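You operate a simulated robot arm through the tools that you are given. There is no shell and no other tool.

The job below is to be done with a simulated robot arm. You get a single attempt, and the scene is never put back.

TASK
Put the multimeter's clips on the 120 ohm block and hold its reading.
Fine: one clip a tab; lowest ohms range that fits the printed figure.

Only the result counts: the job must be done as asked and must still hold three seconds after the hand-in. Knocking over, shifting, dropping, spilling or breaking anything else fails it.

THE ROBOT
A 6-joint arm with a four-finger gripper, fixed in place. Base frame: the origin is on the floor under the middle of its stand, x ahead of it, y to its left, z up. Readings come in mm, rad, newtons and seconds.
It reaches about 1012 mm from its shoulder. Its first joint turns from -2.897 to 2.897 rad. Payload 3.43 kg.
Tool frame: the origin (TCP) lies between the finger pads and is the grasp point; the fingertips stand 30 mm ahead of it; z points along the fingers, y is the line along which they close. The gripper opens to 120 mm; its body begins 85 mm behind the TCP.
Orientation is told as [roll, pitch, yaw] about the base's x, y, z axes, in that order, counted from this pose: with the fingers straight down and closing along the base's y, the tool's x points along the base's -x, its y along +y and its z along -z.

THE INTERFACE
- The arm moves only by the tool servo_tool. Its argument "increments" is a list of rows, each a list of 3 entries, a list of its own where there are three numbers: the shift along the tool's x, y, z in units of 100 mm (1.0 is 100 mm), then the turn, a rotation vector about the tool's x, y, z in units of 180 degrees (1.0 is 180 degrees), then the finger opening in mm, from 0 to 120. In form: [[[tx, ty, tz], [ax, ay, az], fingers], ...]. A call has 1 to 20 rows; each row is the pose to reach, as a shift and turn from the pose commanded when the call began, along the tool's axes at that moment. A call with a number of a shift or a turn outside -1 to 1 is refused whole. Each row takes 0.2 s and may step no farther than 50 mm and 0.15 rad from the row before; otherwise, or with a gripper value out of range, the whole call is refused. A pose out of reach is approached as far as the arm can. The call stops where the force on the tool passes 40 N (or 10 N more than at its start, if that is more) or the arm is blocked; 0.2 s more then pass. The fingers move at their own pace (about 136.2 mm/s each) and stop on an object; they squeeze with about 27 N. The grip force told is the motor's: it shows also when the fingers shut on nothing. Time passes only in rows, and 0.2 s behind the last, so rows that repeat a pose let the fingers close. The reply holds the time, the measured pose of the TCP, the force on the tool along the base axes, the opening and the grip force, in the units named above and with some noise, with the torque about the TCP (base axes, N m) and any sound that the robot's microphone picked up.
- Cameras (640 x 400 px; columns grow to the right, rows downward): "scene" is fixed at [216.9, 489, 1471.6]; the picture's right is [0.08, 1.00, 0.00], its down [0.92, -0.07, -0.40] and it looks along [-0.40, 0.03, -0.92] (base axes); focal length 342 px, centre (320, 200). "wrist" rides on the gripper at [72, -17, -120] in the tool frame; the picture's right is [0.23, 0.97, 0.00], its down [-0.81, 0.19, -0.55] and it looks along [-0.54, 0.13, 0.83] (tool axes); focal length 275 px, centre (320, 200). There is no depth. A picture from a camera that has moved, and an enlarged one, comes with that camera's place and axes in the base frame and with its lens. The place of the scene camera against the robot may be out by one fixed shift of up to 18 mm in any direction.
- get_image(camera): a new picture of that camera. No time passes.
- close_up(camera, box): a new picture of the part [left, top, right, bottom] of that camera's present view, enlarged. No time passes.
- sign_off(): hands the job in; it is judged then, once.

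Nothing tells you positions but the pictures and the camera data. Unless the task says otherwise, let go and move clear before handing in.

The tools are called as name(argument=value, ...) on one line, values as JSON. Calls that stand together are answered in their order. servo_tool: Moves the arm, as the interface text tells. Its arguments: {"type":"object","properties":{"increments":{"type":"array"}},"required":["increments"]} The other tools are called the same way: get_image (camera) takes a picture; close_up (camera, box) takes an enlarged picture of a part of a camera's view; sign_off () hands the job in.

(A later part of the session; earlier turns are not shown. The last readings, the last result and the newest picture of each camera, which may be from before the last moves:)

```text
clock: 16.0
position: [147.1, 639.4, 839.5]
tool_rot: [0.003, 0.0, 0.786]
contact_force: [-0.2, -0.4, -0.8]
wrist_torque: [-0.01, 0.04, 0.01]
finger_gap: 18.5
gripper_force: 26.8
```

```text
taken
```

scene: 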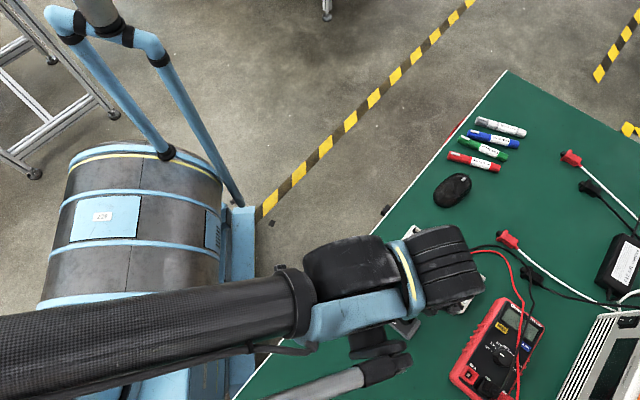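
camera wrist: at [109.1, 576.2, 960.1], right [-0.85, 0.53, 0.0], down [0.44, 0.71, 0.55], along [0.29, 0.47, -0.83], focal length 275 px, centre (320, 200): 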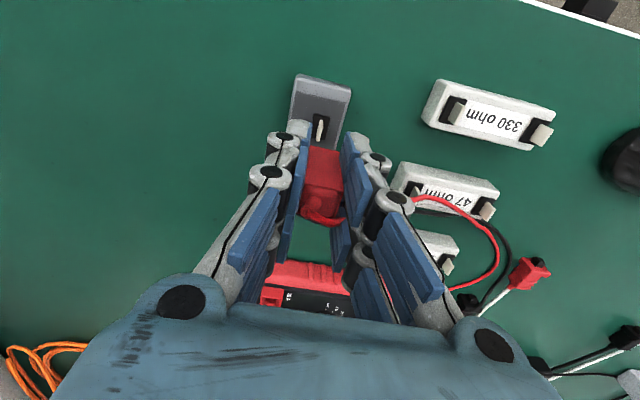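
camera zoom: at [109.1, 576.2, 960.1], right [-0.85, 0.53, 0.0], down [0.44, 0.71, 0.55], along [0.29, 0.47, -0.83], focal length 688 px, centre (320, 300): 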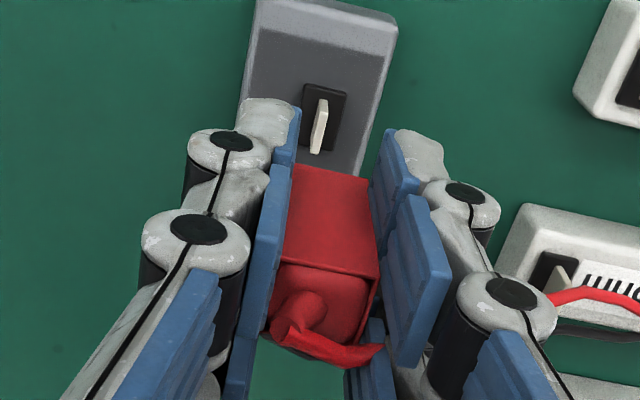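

The red clip came off cleanly, revealing the rest's tab. I need to confirm which way the tab plates face on the rest and on the 120 block before moving across.

close_up(camera="wrist", box=[290, 90, 350, 150])

close_up(camera="wrist", box=[410, 70, 570, 160])

close_up(camera="wrist", box=[400, 220, 480, 290])

```text
6.67 times, centred on (320, 120) of wrist
camera zoom: at [109.1, 576.2, 960.1], right [-0.85, 0.53, 0.0], down [0.44, 0.71, 0.55], along [0.29, 0.47, -0.83], focal length 1835 px, centre (320, 733)
```

zoom: 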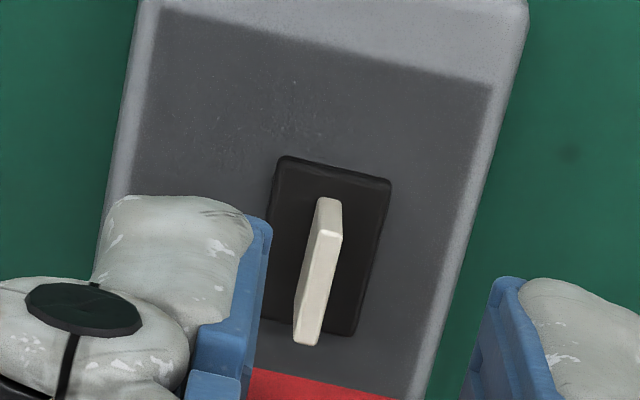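

```text
4.00 times, centred on (490, 115) of wrist
camera zoom: at [109.1, 576.2, 960.1], right [-0.85, 0.53, 0.0], down [0.44, 0.71, 0.55], along [0.29, 0.47, -0.83], focal length 1101 px, centre (-360, 540)
```

zoom: 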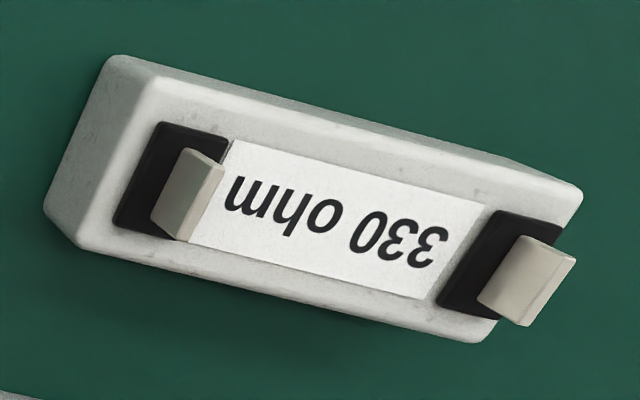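

```text
5.71 times, centred on (440, 255) of wrist
camera zoom: at [109.1, 576.2, 960.1], right [-0.85, 0.53, 0.0], down [0.44, 0.71, 0.55], along [0.29, 0.47, -0.83], focal length 1573 px, centre (-366, -114)
```

zoom: 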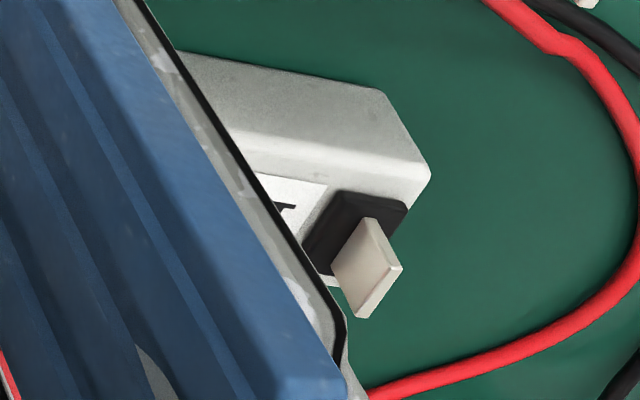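

Both the rest's tab and the block's tabs have their width along the same direction, so the clip can go over without turning. I'll carry the red clip at this height to above the far tab of the 120 block (about 108, 837) and look.

servo_tool(increments=[[[-0.14, 0.21, 0], [0, 0, 0], 10], [[-0.28, 0.42, 0], [0, 0, 0], 10], [[-0.42, 0.63, 0], [0, 0, 0], 10], [[-0.56, 0.84, 0], [0, 0, 0], 10], [[-0.56, 0.84, 0], [0, 0, 0], 10]])

servo_tool(increments=[[[-0.14, 0.21, 0], [0, 0, 0], 10], [[-0.28, 0.42, 0], [0, 0, 0], 10], [[-0.42, 0.63, 0], [0, 0, 0], 10], [[-0.56, 0.84, 0], [0, 0, 0], 10], [[-0.56, 0.84, 0], [0, 0, 0], 10]])

get_image(camera="wrist")

close_up(camera="wrist", box=[290, 90, 350, 150])

get_image(camera="scene")

```text
clock: 17.2
position: [129.5, 740.0, 840.1]
tool_rot: [0.002, -0.001, 0.785]
contact_force: [-0.1, 0.2, -0.7]
wrist_torque: [-0.01, 0.0, 0.0]
finger_gap: 18.6
gripper_force: 26.9
```

```text
clock: 18.4
position: [107.9, 838.3, 842.5]
tool_rot: [0.002, -0.002, 0.785]
contact_force: [0.7, 0.3, 0.0]
wrist_torque: [-0.01, 0.02, 0.01]
finger_gap: 18.7
gripper_force: 27.2
```

```text
taken
camera wrist: at [69.2, 773.8, 961.1], right [-0.85, 0.53, 0.0], down [0.44, 0.71, 0.55], along [0.29, 0.47, -0.83], focal length 275 px, centre (320, 200)
```

wrist: 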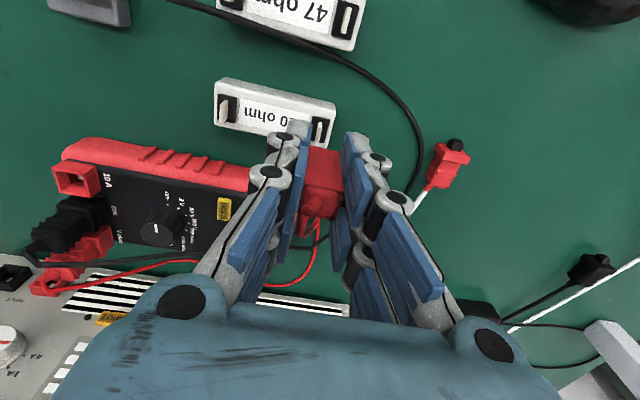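

```text
6.67 times, centred on (320, 120) of wrist
camera zoom: at [69.2, 773.8, 961.1], right [-0.85, 0.53, 0.0], down [0.44, 0.71, 0.55], along [0.29, 0.47, -0.83], focal length 1835 px, centre (320, 733)
```

zoom: 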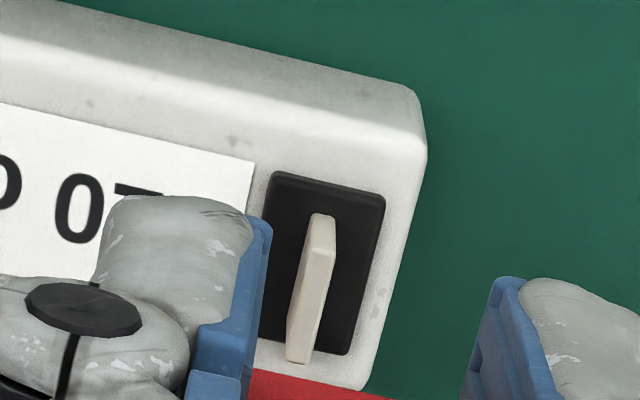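

```text
taken
```

scene: 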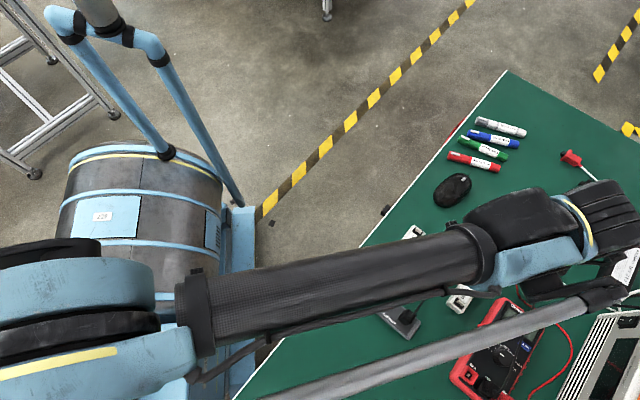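

Very well lined up – the 120 block's far tab sits almost exactly where the rest's tab did in the same view. I'll correct about 1.5 mm and come down 25 mm to recheck before engaging.

servo_tool(increments=[[[-0.015, -0.005, 0.08], [0, 0, 0], 10], [[-0.015, -0.005, 0.17], [0, 0, 0], 10], [[-0.015, -0.005, 0.25], [0, 0, 0], 10], [[-0.015, -0.005, 0.25], [0, 0, 0], 10]])

get_image(camera="wrist")

close_up(camera="wrist", box=[280, 100, 360, 170])

```text
clock: 19.4
position: [109.5, 837.8, 815.4]
tool_rot: [0.0, -0.002, 0.785]
contact_force: [-0.1, 0.2, 0.7]
wrist_torque: [-0.01, 0.02, 0.02]
finger_gap: 18.9
gripper_force: 26.7
```

```text
taken
camera wrist: at [70.6, 774.5, 935.3], right [-0.85, 0.53, 0.0], down [0.44, 0.71, 0.55], along [0.29, 0.47, -0.83], focal length 275 px, centre (320, 200)
```

wrist: 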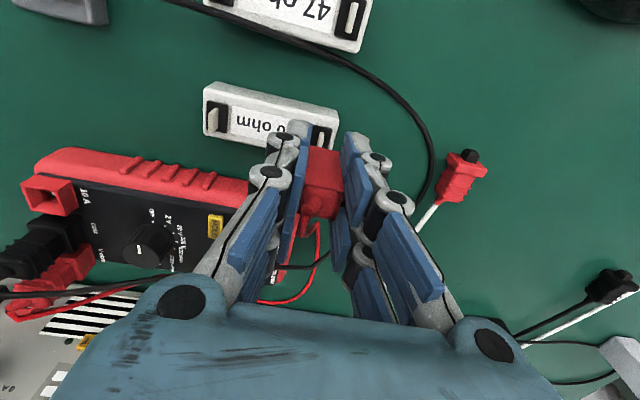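

```text
5.71 times, centred on (320, 135) of wrist
camera zoom: at [70.6, 774.5, 935.3], right [-0.85, 0.53, 0.0], down [0.44, 0.71, 0.55], along [0.29, 0.47, -0.83], focal length 1573 px, centre (320, 571)
```

zoom: 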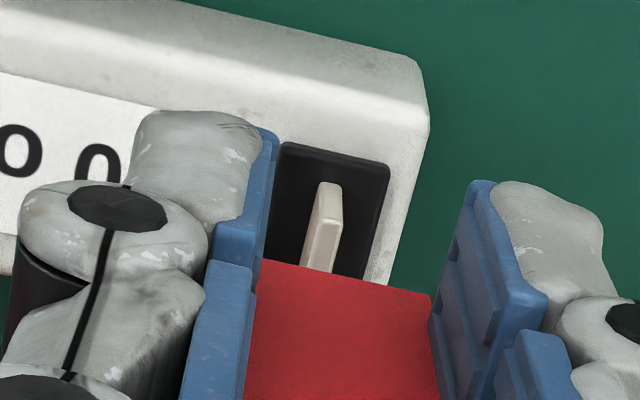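

Offset looks to be about half a millimetre. I'll apply that and lower step by step, checking force as the clip mouth meets the tab.

servo_tool(increments=[[[0.006, 0.001, 0.05], [0, 0, 0], 10], [[0.006, 0.001, 0.09], [0, 0, 0], 10], [[0.006, 0.001, 0.12], [0, 0, 0], 10], [[0.006, 0.001, 0.15], [0, 0, 0], 10], [[0.006, 0.001, 0.18], [0, 0, 0], 10]])

get_image(camera="wrist")

close_up(camera="wrist", box=[280, 100, 360, 170])

```text
clock: 20.6
position: [109.6, 838.1, 796.8]
tool_rot: [0.001, -0.001, 0.787]
contact_force: [0.4, 0.0, 1.1]
wrist_torque: [0.01, 0.0, 0.0]
finger_gap: 18.9
gripper_force: 26.8
```

```text
taken
camera wrist: at [70.5, 774.4, 917.2], right [-0.85, 0.53, 0.0], down [0.44, 0.71, 0.55], along [0.29, 0.47, -0.83], focal length 275 px, centre (320, 200)
```

wrist: 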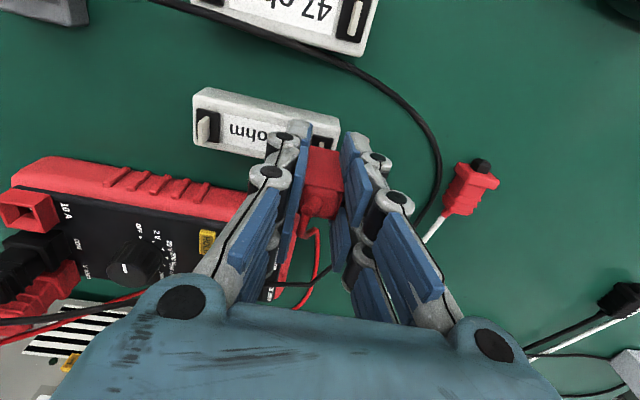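

```text
5.71 times, centred on (320, 135) of wrist
camera zoom: at [70.5, 774.4, 917.2], right [-0.85, 0.53, 0.0], down [0.44, 0.71, 0.55], along [0.29, 0.47, -0.83], focal length 1573 px, centre (320, 571)
```

zoom: 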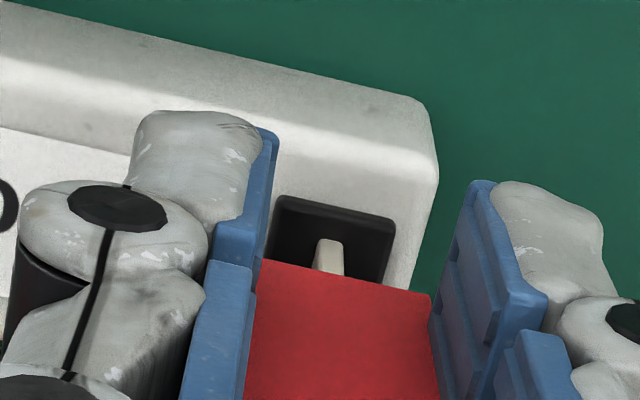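

The tab is entering the clip's mouth with only about 1 N. Continuing down slowly.

servo_tool(increments=[[[0, 0, 0.03], [0, 0, 0], 10], [[0, 0, 0.06], [0, 0, 0], 10], [[0, 0, 0.08], [0, 0, 0], 10], [[0, 0, 0.09], [0, 0, 0], 10]])

close_up(camera="wrist", box=[280, 100, 360, 170])

```text
clock: 21.6
position: [108.5, 839.8, 788.0]
tool_rot: [0.001, -0.001, 0.786]
contact_force: [0.1, 0.2, 0.0]
wrist_torque: [-0.01, 0.04, -0.02]
finger_gap: 18.7
gripper_force: 26.9
```

```text
5.71 times, centred on (320, 135) of wrist
camera zoom: at [70.4, 774.6, 908.3], right [-0.85, 0.53, 0.0], down [0.44, 0.71, 0.55], along [0.29, 0.47, -0.83], focal length 1573 px, centre (320, 571)
```

zoom: 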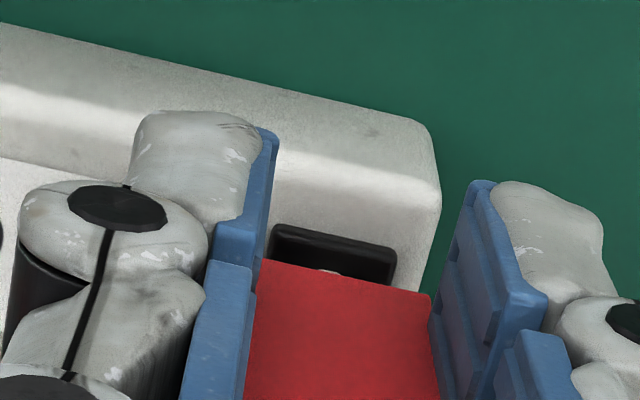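

servo_tool(increments=[[[0, 0, 0.015], [0, 0, 0], 10], [[0, 0, 0.03], [0, 0, 0], 10], [[0, 0, 0.03], [0, 0, 0], 10]])

close_up(camera="wrist", box=[280, 100, 360, 170])

```text
clock: 22.4
position: [108.6, 839.0, 784.5]
tool_rot: [0.001, -0.002, 0.786]
contact_force: [0.6, 0.5, 4.8]
wrist_torque: [0.04, -0.03, 0.01]
finger_gap: 18.8
gripper_force: 27.0
```

```text
5.71 times, centred on (320, 135) of wrist
camera zoom: at [70.3, 774.6, 905.6], right [-0.85, 0.53, 0.0], down [0.44, 0.71, 0.55], along [0.29, 0.47, -0.83], focal length 1573 px, centre (320, 571)
```

zoom: 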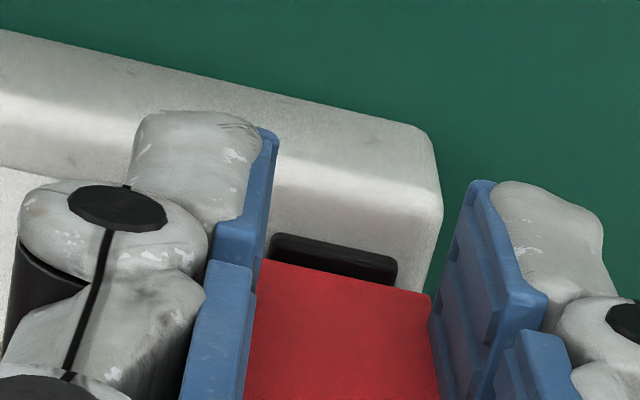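

Contact at about 5 N – the clip is seated on the collar. Releasing gently to 44 mm.

servo_tool(increments=[[[0, 0, 0], [0, 0, 0], 24], [[0, 0, 0], [0, 0, 0], 34], [[0, 0, 0], [0, 0, 0], 44], [[0, 0, 0], [0, 0, 0], 44]])

get_image(camera="wrist")

close_up(camera="wrist", box=[240, 90, 400, 240])

```text
clock: 23.4
position: [109.2, 837.5, 785.4]
tool_rot: [0.002, -0.001, 0.786]
contact_force: [0.5, -0.5, 0.8]
wrist_torque: [0.0, 0.01, 0.0]
finger_gap: 44.3
gripper_force: 0.0
```

```text
taken
camera wrist: at [70.3, 774.7, 905.4], right [-0.85, 0.53, 0.0], down [0.44, 0.71, 0.55], along [0.29, 0.47, -0.83], focal length 275 px, centre (320, 200)
```

wrist: 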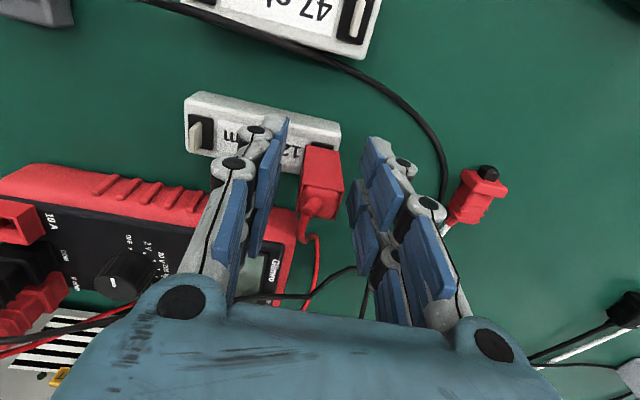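

```text
2.67 times, centred on (320, 165) of wrist
camera zoom: at [70.3, 774.7, 905.4], right [-0.85, 0.53, 0.0], down [0.44, 0.71, 0.55], along [0.29, 0.47, -0.83], focal length 734 px, centre (320, 293)
```

zoom: 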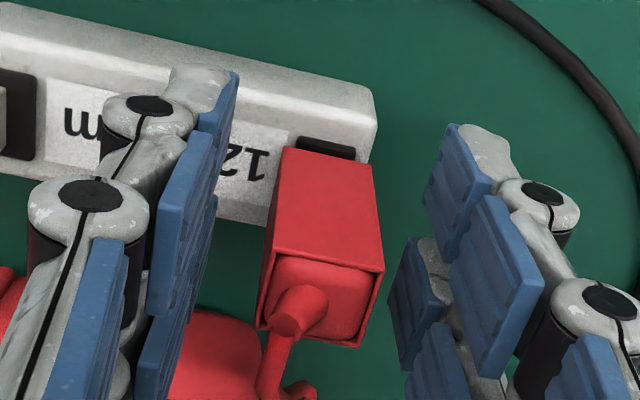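

The red clip stands seated on the tab by itself. Rising clear, then moving back to above the black clip.

servo_tool(increments=[[[0, 0, -0.15], [0, 0, 0], 50], [[0, 0, -0.35], [0, 0, 0], 60], [[0, 0, -0.6], [0, 0, 0], 60], [[0, 0, -0.85], [0, 0, 0], 60], [[0, 0, -0.85], [0, 0, 0], 60]])

get_image(camera="wrist")

close_up(camera="wrist", box=[220, 80, 380, 220])

servo_tool(increments=[[[0.09, -0.21, 0], [0, 0, 0], 80], [[0.18, -0.42, 0], [0, 0, 0], 80], [[0.27, -0.63, 0], [0, 0, 0], 80], [[0.36, -0.84, 0], [0, 0, 0], 80], [[0.36, -0.84, 0], [0, 0, 0], 80]])

servo_tool(increments=[[[0.09, -0.21, 0], [0, 0, 0], 80], [[0.18, -0.42, 0], [0, 0, 0], 80], [[0.27, -0.63, 0], [0, 0, 0], 80], [[0.36, -0.84, 0], [0, 0, 0], 80], [[0.36, -0.84, 0], [0, 0, 0], 80]])

get_image(camera="wrist")

close_up(camera="wrist", box=[240, 80, 400, 180])

```text
clock: 24.6
position: [109.0, 838.9, 870.5]
tool_rot: [0.002, -0.002, 0.786]
contact_force: [0.1, 0.8, 0.3]
wrist_torque: [0.02, 0.02, 0.01]
finger_gap: 60.0
gripper_force: 0.2
```

```text
taken
camera wrist: at [70.3, 774.3, 990.5], right [-0.85, 0.53, 0.0], down [0.44, 0.71, 0.55], along [0.29, 0.47, -0.83], focal length 275 px, centre (320, 200)
```

wrist: 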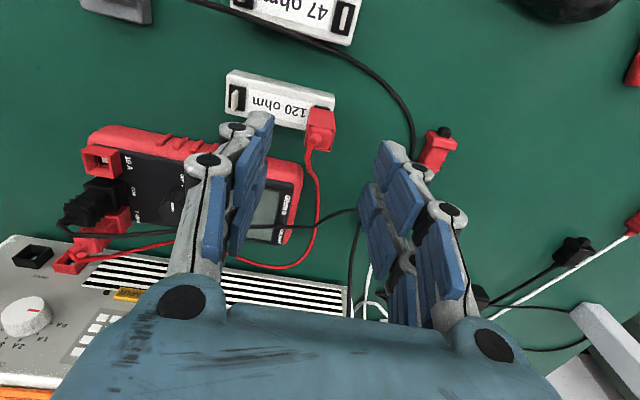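

```text
2.86 times, centred on (300, 150) of wrist
camera zoom: at [70.3, 774.3, 990.5], right [-0.85, 0.53, 0.0], down [0.44, 0.71, 0.55], along [0.29, 0.47, -0.83], focal length 786 px, centre (377, 343)
```

zoom: 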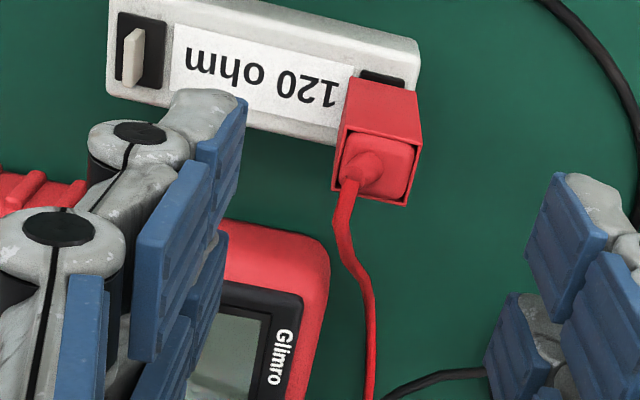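

```text
clock: 25.8
position: [143.1, 752.2, 870.9]
tool_rot: [0.004, -0.001, 0.786]
contact_force: [0.2, -0.5, -0.4]
wrist_torque: [-0.01, 0.01, -0.03]
finger_gap: 79.9
gripper_force: 0.0
```

```text
clock: 27.0
position: [176.9, 667.6, 871.5]
tool_rot: [0.001, -0.002, 0.785]
contact_force: [-0.4, 0.4, 0.2]
wrist_torque: [-0.03, 0.01, 0.0]
finger_gap: 80.1
gripper_force: 0.0
```

```text
taken
camera wrist: at [138.4, 603.7, 990.3], right [-0.85, 0.53, 0.0], down [0.44, 0.71, 0.55], along [0.29, 0.47, -0.83], focal length 275 px, centre (320, 200)
```

wrist: 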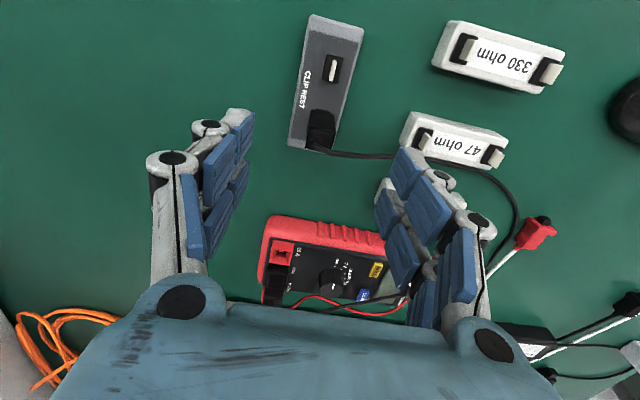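

```text
4.00 times, centred on (320, 130) of wrist
camera zoom: at [138.4, 603.7, 990.3], right [-0.85, 0.53, 0.0], down [0.44, 0.71, 0.55], along [0.29, 0.47, -0.83], focal length 1101 px, centre (320, 480)
```

zoom: 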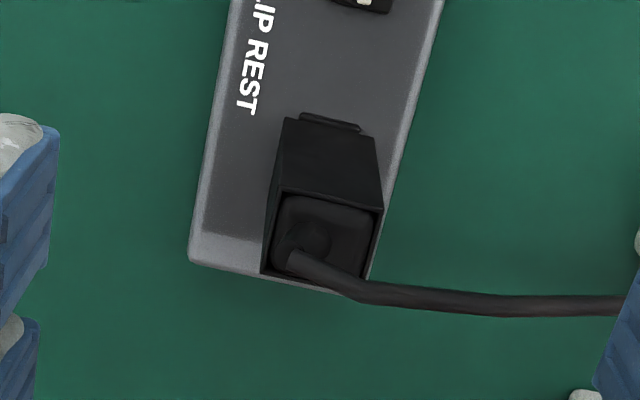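

Black clip is about 4 mm ahead of the tool axis. I'll correct and descend to the same grip height as before (z≈780).

servo_tool(increments=[[[-0.037, 0.016, 0.15], [0, 0, 0], 60], [[-0.037, 0.016, 0.35], [0, 0, 0], 60], [[-0.037, 0.016, 0.5], [0, 0, 0], 60], [[-0.037, 0.016, 0.65], [0, 0, 0], 60], [[-0.037, 0.016, 0.78], [0, 0, 0], 60], [[-0.037, 0.016, 0.9], [0, 0, 0], 60], [[-0.037, 0.016, 0.9], [0, 0, 0], 60]])

get_image(camera="wrist")

close_up(camera="wrist", box=[220, 100, 420, 260])

```text
clock: 28.6
position: [177.9, 671.7, 780.6]
tool_rot: [0.003, -0.002, 0.785]
contact_force: [-0.1, -0.1, 0.3]
wrist_torque: [-0.01, -0.02, -0.01]
finger_gap: 60.1
gripper_force: 0.0
```

```text
taken
camera wrist: at [139.2, 608.3, 899.6], right [-0.85, 0.53, 0.0], down [0.44, 0.71, 0.55], along [0.29, 0.47, -0.83], focal length 275 px, centre (320, 200)
```

wrist: 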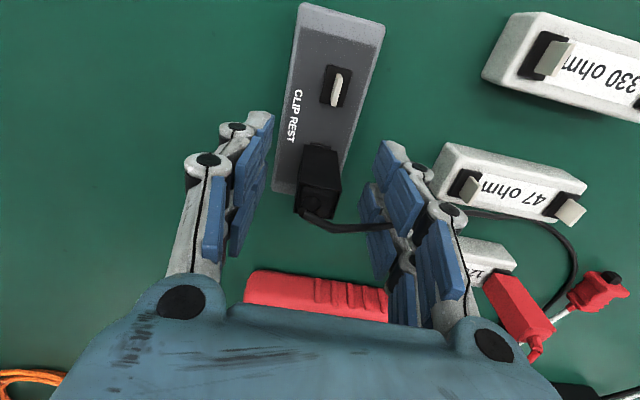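

```text
2.50 times, centred on (320, 180) of wrist
camera zoom: at [139.2, 608.3, 899.6], right [-0.85, 0.53, 0.0], down [0.44, 0.71, 0.55], along [0.29, 0.47, -0.83], focal length 688 px, centre (320, 250)
```

zoom: 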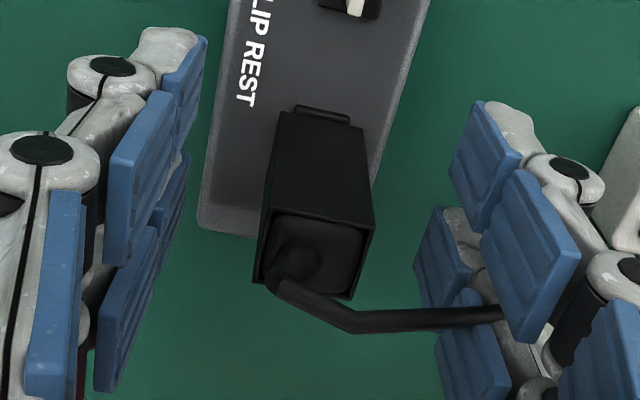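

The black clip is slightly off-centre between the pads (≈1.5–2 mm). Correcting, then closing.

servo_tool(increments=[[[0, -0.017, 0], [0, 0, 0], 60], [[0, -0.017, 0], [0, 0, 0], 40], [[0, -0.017, 0], [0, 0, 0], 26], [[0, -0.017, 0], [0, 0, 0], 10], [[0, -0.017, 0], [0, 0, 0], 10], [[0, -0.017, 0], [0, 0, 0], 10]])

close_up(camera="wrist", box=[220, 100, 420, 260])

```text
clock: 30.0
position: [179.8, 671.7, 779.9]
tool_rot: [0.003, -0.001, 0.785]
contact_force: [-3.0, 5.4, -0.8]
wrist_torque: [0.18, 0.09, 0.0]
finger_gap: 19.0
gripper_force: 27.4
```

```text
2.50 times, centred on (320, 180) of wrist
camera zoom: at [140.5, 607.4, 899.8], right [-0.85, 0.53, 0.0], down [0.44, 0.71, 0.55], along [0.29, 0.47, -0.83], focal length 688 px, centre (320, 250)
```

zoom: 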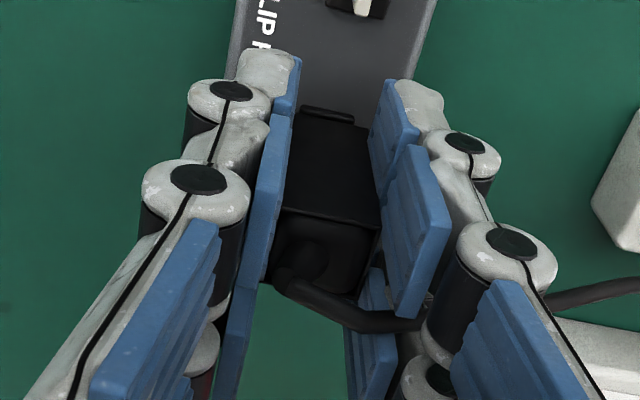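

Gripped (19.0 mm, 27 N). Easing sideways load and lifting straight up.

servo_tool(increments=[[[0, 0.007, 0], [0, 0, 0], 10], [[0, 0.007, 0], [0, 0, 0], 10]])

servo_tool(increments=[[[0, 0, -0.05], [0, 0, 0], 10], [[0, 0, -0.1], [0, 0, 0], 10], [[0, 0, -0.2], [0, 0, 0], 10], [[0, 0, -0.3], [0, 0, 0], 10], [[0, 0, -0.45], [0, 0, 0], 10], [[0, 0, -0.6], [0, 0, 0], 10], [[0, 0, -0.6], [0, 0, 0], 10]])

get_image(camera="wrist")

close_up(camera="wrist", box=[290, 90, 350, 150])

get_image(camera="scene")

```text
clock: 30.6
position: [178.7, 672.5, 779.7]
tool_rot: [0.001, -0.003, 0.785]
contact_force: [0.6, 0.2, -0.4]
wrist_torque: [0.03, -0.01, 0.0]
finger_gap: 19.1
gripper_force: 27.1
```

```text
clock: 32.2
position: [178.6, 671.2, 839.1]
tool_rot: [0.001, -0.002, 0.785]
contact_force: [-0.7, 0.6, -0.3]
wrist_torque: [0.03, -0.03, 0.02]
finger_gap: 18.9
gripper_force: 26.8
```

```text
taken
camera wrist: at [140.3, 607.7, 960.3], right [-0.85, 0.53, 0.0], down [0.44, 0.71, 0.55], along [0.29, 0.47, -0.83], focal length 275 px, centre (320, 200)
```

wrist: 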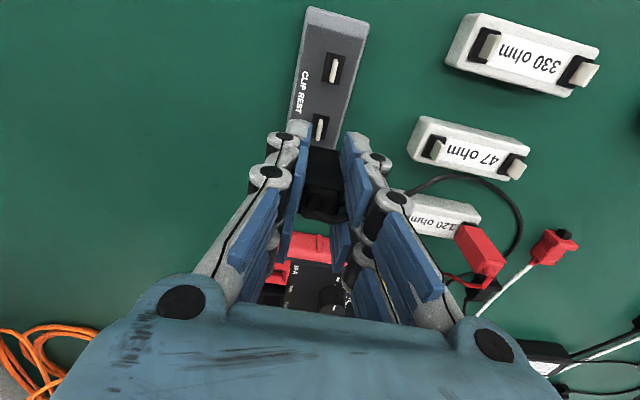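

```text
6.67 times, centred on (320, 120) of wrist
camera zoom: at [140.3, 607.7, 960.3], right [-0.85, 0.53, 0.0], down [0.44, 0.71, 0.55], along [0.29, 0.47, -0.83], focal length 1835 px, centre (320, 733)
```

zoom: 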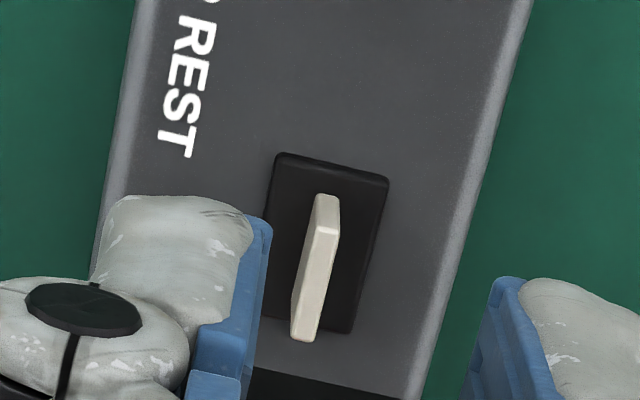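

```text
taken
```

scene: 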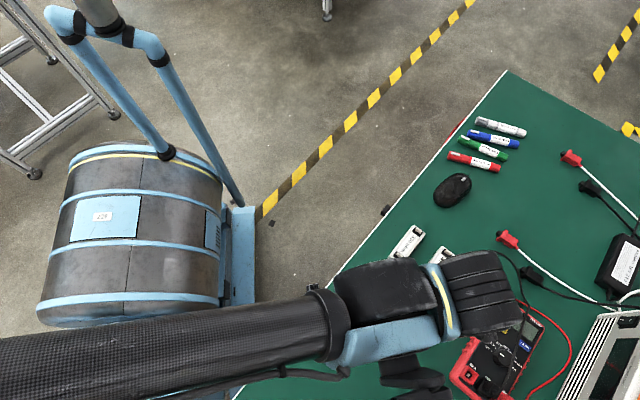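

Black clip is held in the same relation as the red one was. Carrying it to above the near tab of the 120 block (about 160, 786).

servo_tool(increments=[[[-0.14, 0.19, 0], [0, 0, 0], 10], [[-0.28, 0.38, 0], [0, 0, 0], 10], [[-0.42, 0.57, 0], [0, 0, 0], 10], [[-0.56, 0.76, 0], [0, 0, 0], 10], [[-0.684, 0.949, 0], [0, 0, 0], 10], [[-0.684, 0.949, 0], [0, 0, 0], 10]])

get_image(camera="wrist")

close_up(camera="wrist", box=[290, 90, 350, 150])

```text
clock: 33.6
position: [160.5, 786.8, 840.1]
tool_rot: [0.004, 0.0, 0.787]
contact_force: [-0.9, -0.1, -0.2]
wrist_torque: [-0.03, 0.0, 0.01]
finger_gap: 18.7
gripper_force: 26.9
```

```text
taken
camera wrist: at [122.0, 723.4, 960.2], right [-0.85, 0.53, 0.0], down [0.44, 0.71, 0.55], along [0.29, 0.47, -0.83], focal length 275 px, centre (320, 200)
```

wrist: 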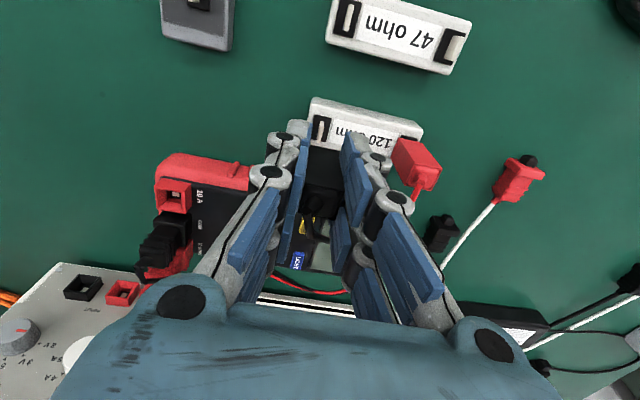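

```text
6.67 times, centred on (320, 120) of wrist
camera zoom: at [122.0, 723.4, 960.2], right [-0.85, 0.53, 0.0], down [0.44, 0.71, 0.55], along [0.29, 0.47, -0.83], focal length 1835 px, centre (320, 733)
```

zoom: 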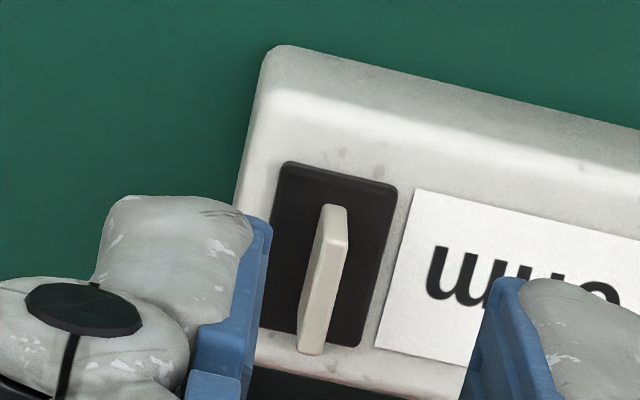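

Alignment is within about 0.7 mm. Applying that and lowering in stages.

servo_tool(increments=[[[0, 0.006, 0.1], [0, 0, 0], 10], [[0, 0.006, 0.2], [0, 0, 0], 10], [[0, 0.006, 0.26], [0, 0, 0], 10], [[0, 0.006, 0.32], [0, 0, 0], 10], [[0, 0.006, 0.38], [0, 0, 0], 10], [[0, 0.006, 0.42], [0, 0, 0], 10]])

close_up(camera="wrist", box=[280, 100, 360, 170])

get_image(camera="wrist")

```text
clock: 35.0
position: [159.6, 788.4, 798.4]
tool_rot: [0.003, 0.001, 0.785]
contact_force: [0.1, 0.2, -0.1]
wrist_torque: [0.03, -0.02, -0.01]
finger_gap: 18.8
gripper_force: 27.0
```

```text
5.71 times, centred on (320, 135) of wrist
camera zoom: at [121.4, 723.9, 918.0], right [-0.85, 0.53, 0.0], down [0.44, 0.71, 0.55], along [0.29, 0.47, -0.83], focal length 1573 px, centre (320, 571)
```

zoom: 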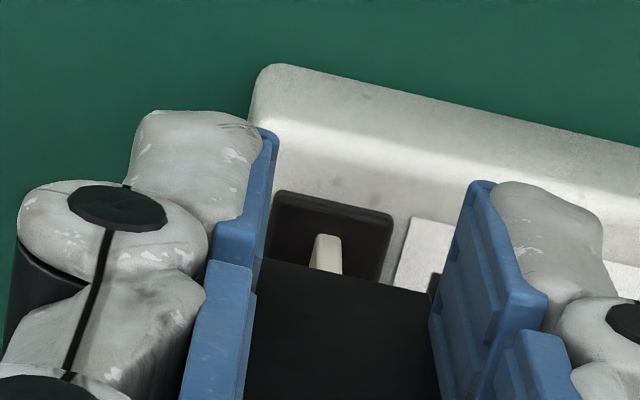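

```text
taken
camera wrist: at [121.4, 723.9, 918.0], right [-0.85, 0.53, 0.0], down [0.44, 0.71, 0.55], along [0.29, 0.47, -0.83], focal length 275 px, centre (320, 200)
```

wrist: 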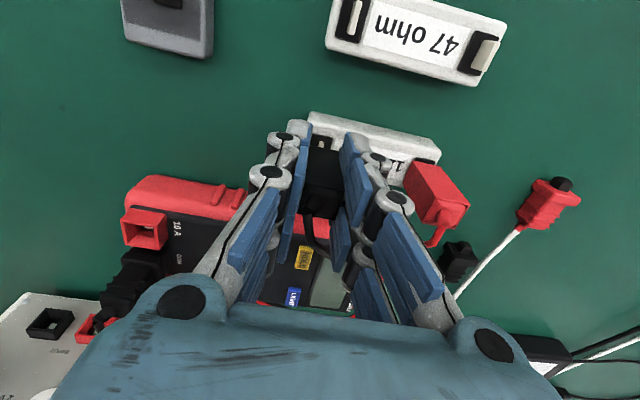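

Same picture as the first clip at this stage, no contact. Continuing down to seat.

servo_tool(increments=[[[0, 0, 0.03], [0, 0, 0], 10], [[0, 0, 0.06], [0, 0, 0], 10], [[0, 0, 0.08], [0, 0, 0], 10], [[0, 0, 0.1], [0, 0, 0], 10]])

servo_tool(increments=[[[0, 0, 0.015], [0, 0, 0], 10], [[0, 0, 0.027], [0, 0, 0], 10], [[0, 0, 0.027], [0, 0, 0], 10]])

close_up(camera="wrist", box=[280, 100, 360, 170])

```text
clock: 36.0
position: [160.5, 787.1, 788.4]
tool_rot: [0.002, -0.001, 0.786]
contact_force: [0.3, -0.4, -0.8]
wrist_torque: [0.0, 0.02, 0.02]
finger_gap: 18.9
gripper_force: 27.2
```

```text
clock: 36.8
position: [159.9, 787.6, 787.1]
tool_rot: [0.003, -0.002, 0.787]
contact_force: [-1.0, -0.2, 1.0]
wrist_torque: [0.01, 0.0, 0.01]
finger_gap: 18.9
gripper_force: 27.2
```

```text
5.71 times, centred on (320, 135) of wrist
camera zoom: at [121.5, 723.6, 905.5], right [-0.85, 0.53, 0.0], down [0.44, 0.71, 0.55], along [0.29, 0.47, -0.83], focal length 1573 px, centre (320, 571)
```

zoom: 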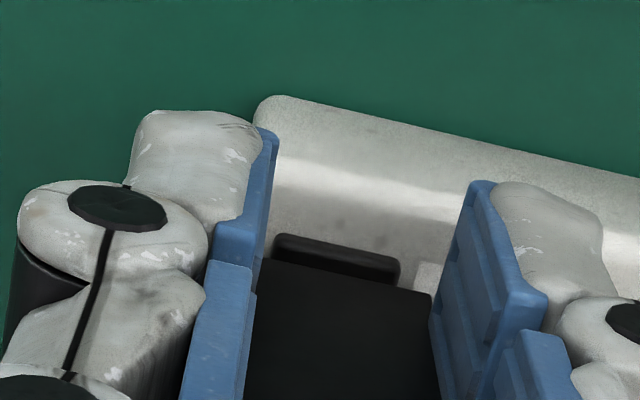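

servo_tool(increments=[[[0, 0, 0.005], [0, 0, 0], 10], [[0, 0, 0.01], [0, 0, 0], 10], [[0, 0, 0.01], [0, 0, 0], 10]])

```text
clock: 37.6
position: [158.7, 786.6, 785.2]
tool_rot: [0.002, -0.003, 0.785]
contact_force: [1.0, 2.9, 16.0]
wrist_torque: [0.08, -0.1, 0.02]
finger_gap: 18.5
gripper_force: 27.0
```

Seated firmly. Releasing and backing straight up.

servo_tool(increments=[[[0, 0, -0.005], [0, 0, 0], 12], [[0, 0, -0.005], [0, 0, 0], 24], [[0, 0, -0.005], [0, 0, 0], 34], [[0, 0, -0.005], [0, 0, 0], 42], [[0, 0, -0.005], [0, 0, 0], 42]])

get_image(camera="wrist")

close_up(camera="wrist", box=[240, 90, 400, 240])

```text
clock: 38.8
position: [160.0, 788.1, 785.7]
tool_rot: [0.001, -0.002, 0.785]
contact_force: [1.0, 0.2, -0.3]
wrist_torque: [0.02, -0.03, 0.01]
finger_gap: 42.2
gripper_force: 0.1
```

```text
taken
camera wrist: at [121.2, 723.6, 905.0], right [-0.85, 0.53, 0.0], down [0.44, 0.71, 0.55], along [0.29, 0.47, -0.83], focal length 275 px, centre (320, 200)
```

wrist: 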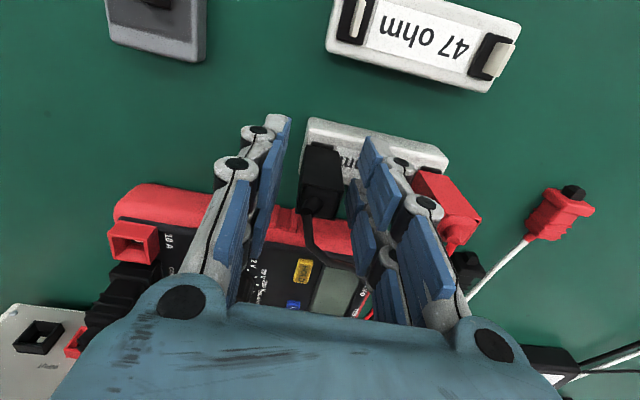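

```text
2.67 times, centred on (320, 165) of wrist
camera zoom: at [121.2, 723.6, 905.0], right [-0.85, 0.53, 0.0], down [0.44, 0.71, 0.55], along [0.29, 0.47, -0.83], focal length 734 px, centre (320, 293)
```

zoom: 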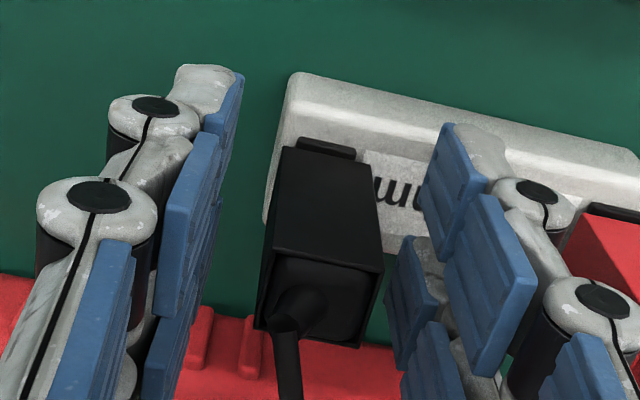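

Both clips are on. Rising clear and taking a look at the clips, meter and cables.

servo_tool(increments=[[[0, 0, -0.15], [0, 0, 0], 44], [[0, 0, -0.35], [0, 0, 0], 50], [[0, 0, -0.6], [0, 0, 0], 60], [[0, 0, -0.85], [0, 0, 0], 60], [[0, 0, -1.0], [0, 0, 0], 80]])

servo_tool(increments=[[[0.1, 0, -0.2], [0, 0, 0], 120], [[0.2, 0, -0.4], [0, 0, 0], 120], [[0.3, 0, -0.6], [0, 0, 0], 120], [[0.3, 0, -0.6], [0, 0, 0], 120]])

get_image(camera="wrist")

get_image(camera="scene")

```text
clock: 40.0
position: [159.9, 789.1, 885.1]
tool_rot: [0.002, -0.001, 0.785]
contact_force: [0.0, 0.3, -0.4]
wrist_torque: [-0.02, 0.01, -0.01]
finger_gap: 80.2
gripper_force: 0.0
```

```text
clock: 41.0
position: [137.7, 766.7, 945.4]
tool_rot: [0.003, -0.001, 0.784]
contact_force: [-0.3, 0.1, -0.8]
wrist_torque: [-0.01, 0.02, -0.03]
finger_gap: 119.9
gripper_force: 0.1
```

```text
taken
camera wrist: at [100.0, 702.5, 1065.2], right [-0.85, 0.53, 0.0], down [0.44, 0.71, 0.55], along [0.29, 0.47, -0.83], focal length 275 px, centre (320, 200)
```

wrist: 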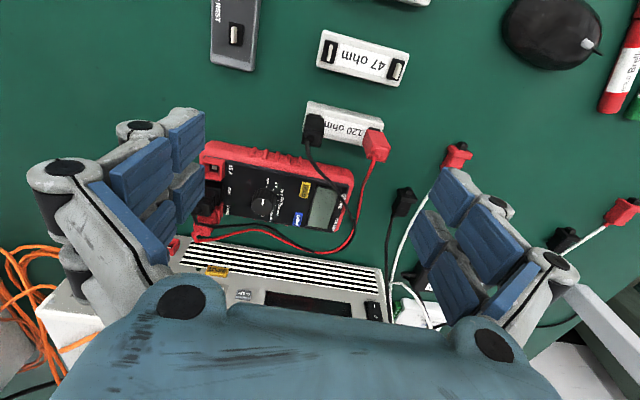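

```text
taken
```

scene: 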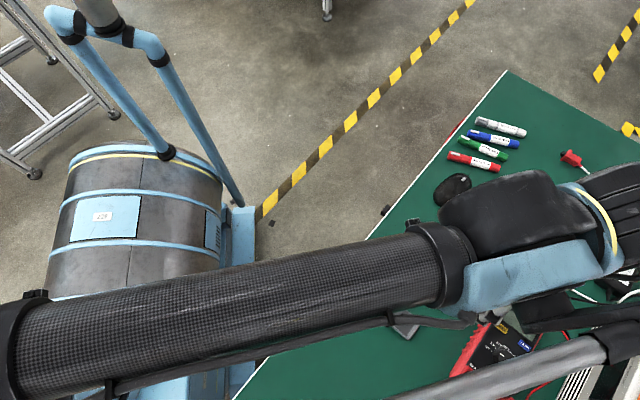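

close_up(camera="wrist", box=[190, 130, 370, 260])

close_up(camera="wrist", box=[235, 165, 315, 225])

close_up(camera="wrist", box=[290, 90, 400, 180])

```text
3.08 times, centred on (280, 195) of wrist
camera zoom: at [100.0, 702.5, 1065.2], right [-0.85, 0.53, 0.0], down [0.44, 0.71, 0.55], along [0.29, 0.47, -0.83], focal length 847 px, centre (443, 215)
```

zoom: 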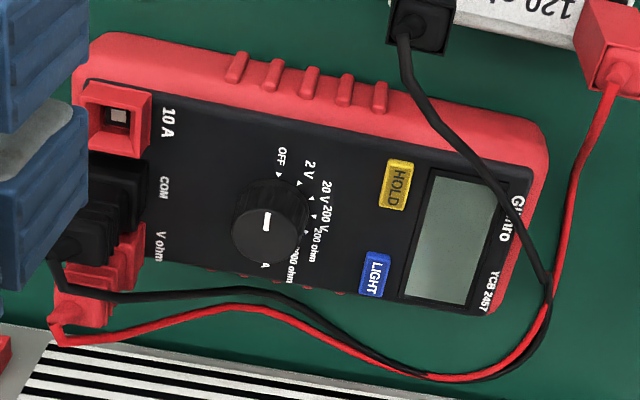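

```text
6.67 times, centred on (275, 195) of wrist
camera zoom: at [100.0, 702.5, 1065.2], right [-0.85, 0.53, 0.0], down [0.44, 0.71, 0.55], along [0.29, 0.47, -0.83], focal length 1835 px, centre (620, 233)
```

zoom: 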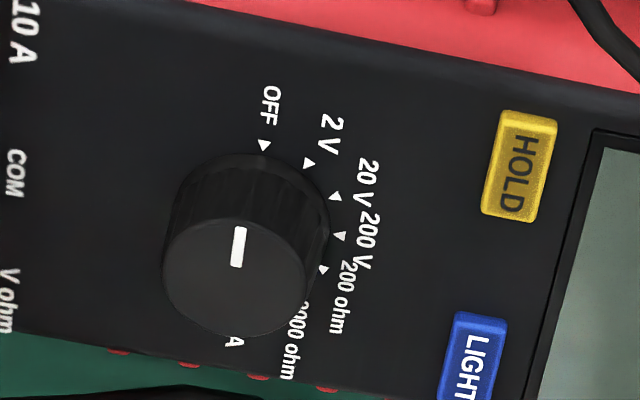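

```text
4.44 times, centred on (345, 135) of wrist
camera zoom: at [100.0, 702.5, 1065.2], right [-0.85, 0.53, 0.0], down [0.44, 0.71, 0.55], along [0.29, 0.47, -0.83], focal length 1224 px, centre (209, 489)
```

zoom: 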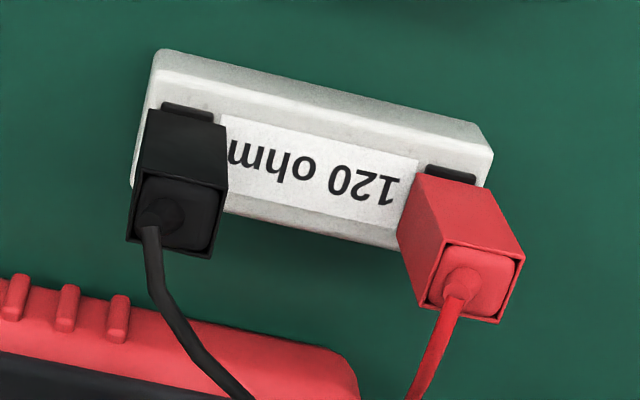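

Both clips sit flat on the 120 ohm tabs and the cables now lie clear of the dial. Dial centre works out at about (263, 830.6), top z≈785, with 30° between positions: OFF to 200 ohm is 120° clockwise. I'll move over the dial and yaw to −15°.

servo_tool(increments=[[[-0.17, -0.05, 0], [0, 0, 0], 80], [[-0.34, -0.11, 0], [0, 0, 0], 80], [[-0.5, -0.16, 0], [0, 0, 0], 80], [[-0.67, -0.215, 0], [0, 0, 0], 80], [[-0.67, -0.215, 0], [0, 0, 0], 80]])

servo_tool(increments=[[[-0.08, -0.03, 0], [0, 0, 0.0417], 80], [[-0.17, -0.05, 0], [0, 0, 0.0833], 80], [[-0.25, -0.08, 0], [0, 0, 0.125], 80], [[-0.34, -0.11, 0], [0, 0, 0.1667], 80], [[-0.42, -0.13, 0], [0, 0, 0.2083], 80], [[-0.5, -0.16, 0], [0, 0, 0.25], 80], [[-0.59, -0.19, 0], [0, 0, 0.2917], 80], [[-0.67, -0.215, 0], [0, 0, 0.3333], 80], [[-0.67, -0.215, 0], [0, 0, 0.3333], 80]])

get_image(camera="wrist")

close_up(camera="wrist", box=[240, 80, 400, 180])

```text
clock: 42.2
position: [200.0, 798.6, 945.6]
tool_rot: [0.002, -0.003, 0.786]
contact_force: [-0.1, 0.2, 0.3]
wrist_torque: [-0.03, 0.0, -0.01]
finger_gap: 80.1
gripper_force: 0.0
```

```text
clock: 44.2
position: [264.7, 831.1, 945.7]
tool_rot: [0.001, 0.001, -0.264]
contact_force: [0.6, 0.4, -0.1]
wrist_torque: [0.02, -0.01, 0.02]
finger_gap: 80.1
gripper_force: 0.0
```

```text
taken
camera wrist: at [190.5, 831.7, 1065.7], right [0.03, 1.0, 0.0], down [0.83, -0.03, 0.55], along [0.55, -0.02, -0.83], focal length 275 px, centre (320, 200)
```

wrist: 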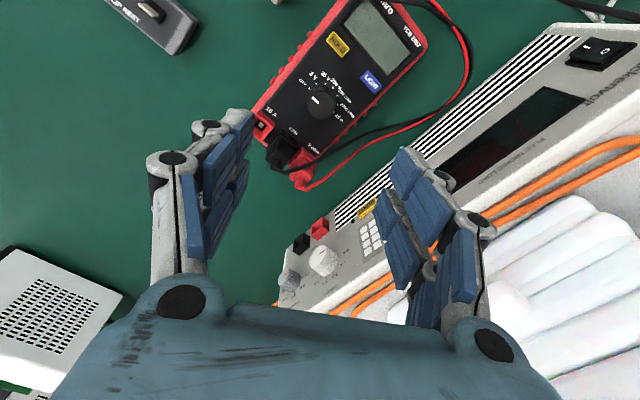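

```text
4.00 times, centred on (320, 130) of wrist
camera zoom: at [190.5, 831.7, 1065.7], right [0.03, 1.0, 0.0], down [0.83, -0.03, 0.55], along [0.55, -0.02, -0.83], focal length 1101 px, centre (320, 480)
```

zoom: 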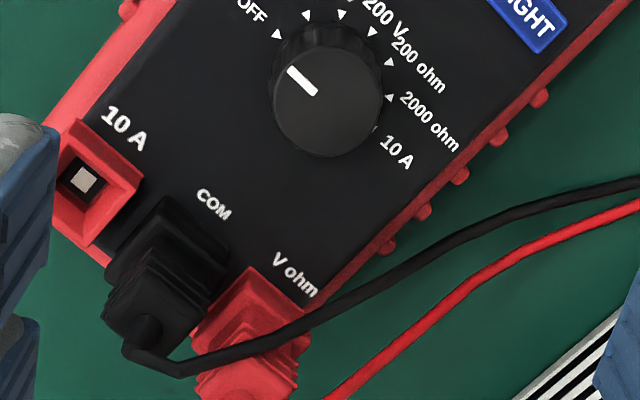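

The dial centre comes out at (263, 831) from this new angle too, and the mark points to OFF. Correcting ~1.5 mm and descending part-way.

servo_tool(increments=[[[0.009, 0.014, 0.2], [0, 0, 0], 70], [[0.009, 0.014, 0.4], [0, 0, 0], 60], [[0.009, 0.014, 0.6], [0, 0, 0], 60], [[0.009, 0.014, 0.8], [0, 0, 0], 60], [[0.009, 0.014, 0.95], [0, 0, 0], 60], [[0.009, 0.014, 0.95], [0, 0, 0], 60]])

get_image(camera="wrist")

close_up(camera="wrist", box=[220, 90, 420, 240])

```text
clock: 45.6
position: [264.7, 832.3, 850.6]
tool_rot: [0.002, -0.001, -0.263]
contact_force: [-1.2, 1.3, 0.7]
wrist_torque: [-0.03, 0.01, 0.0]
finger_gap: 59.9
gripper_force: 0.0
```

```text
taken
camera wrist: at [189.8, 832.9, 970.5], right [0.03, 1.0, 0.0], down [0.83, -0.03, 0.55], along [0.55, -0.01, -0.83], focal length 275 px, centre (320, 200)
```

wrist: 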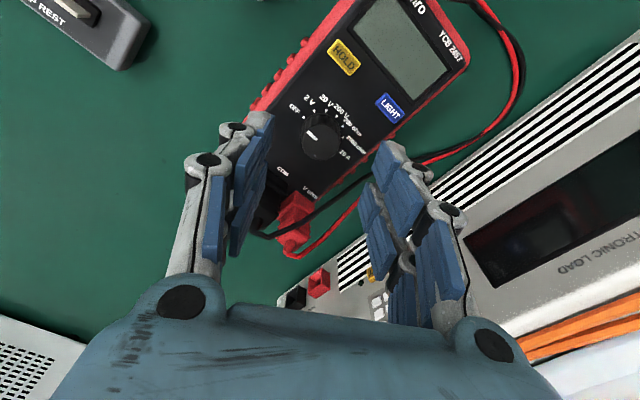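

```text
2.67 times, centred on (320, 165) of wrist
camera zoom: at [189.8, 832.9, 970.5], right [0.03, 1.0, 0.0], down [0.83, -0.03, 0.55], along [0.55, -0.01, -0.83], focal length 734 px, centre (320, 293)
```

zoom: 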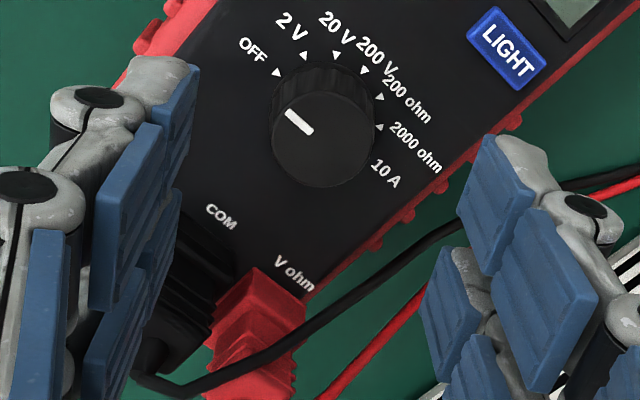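

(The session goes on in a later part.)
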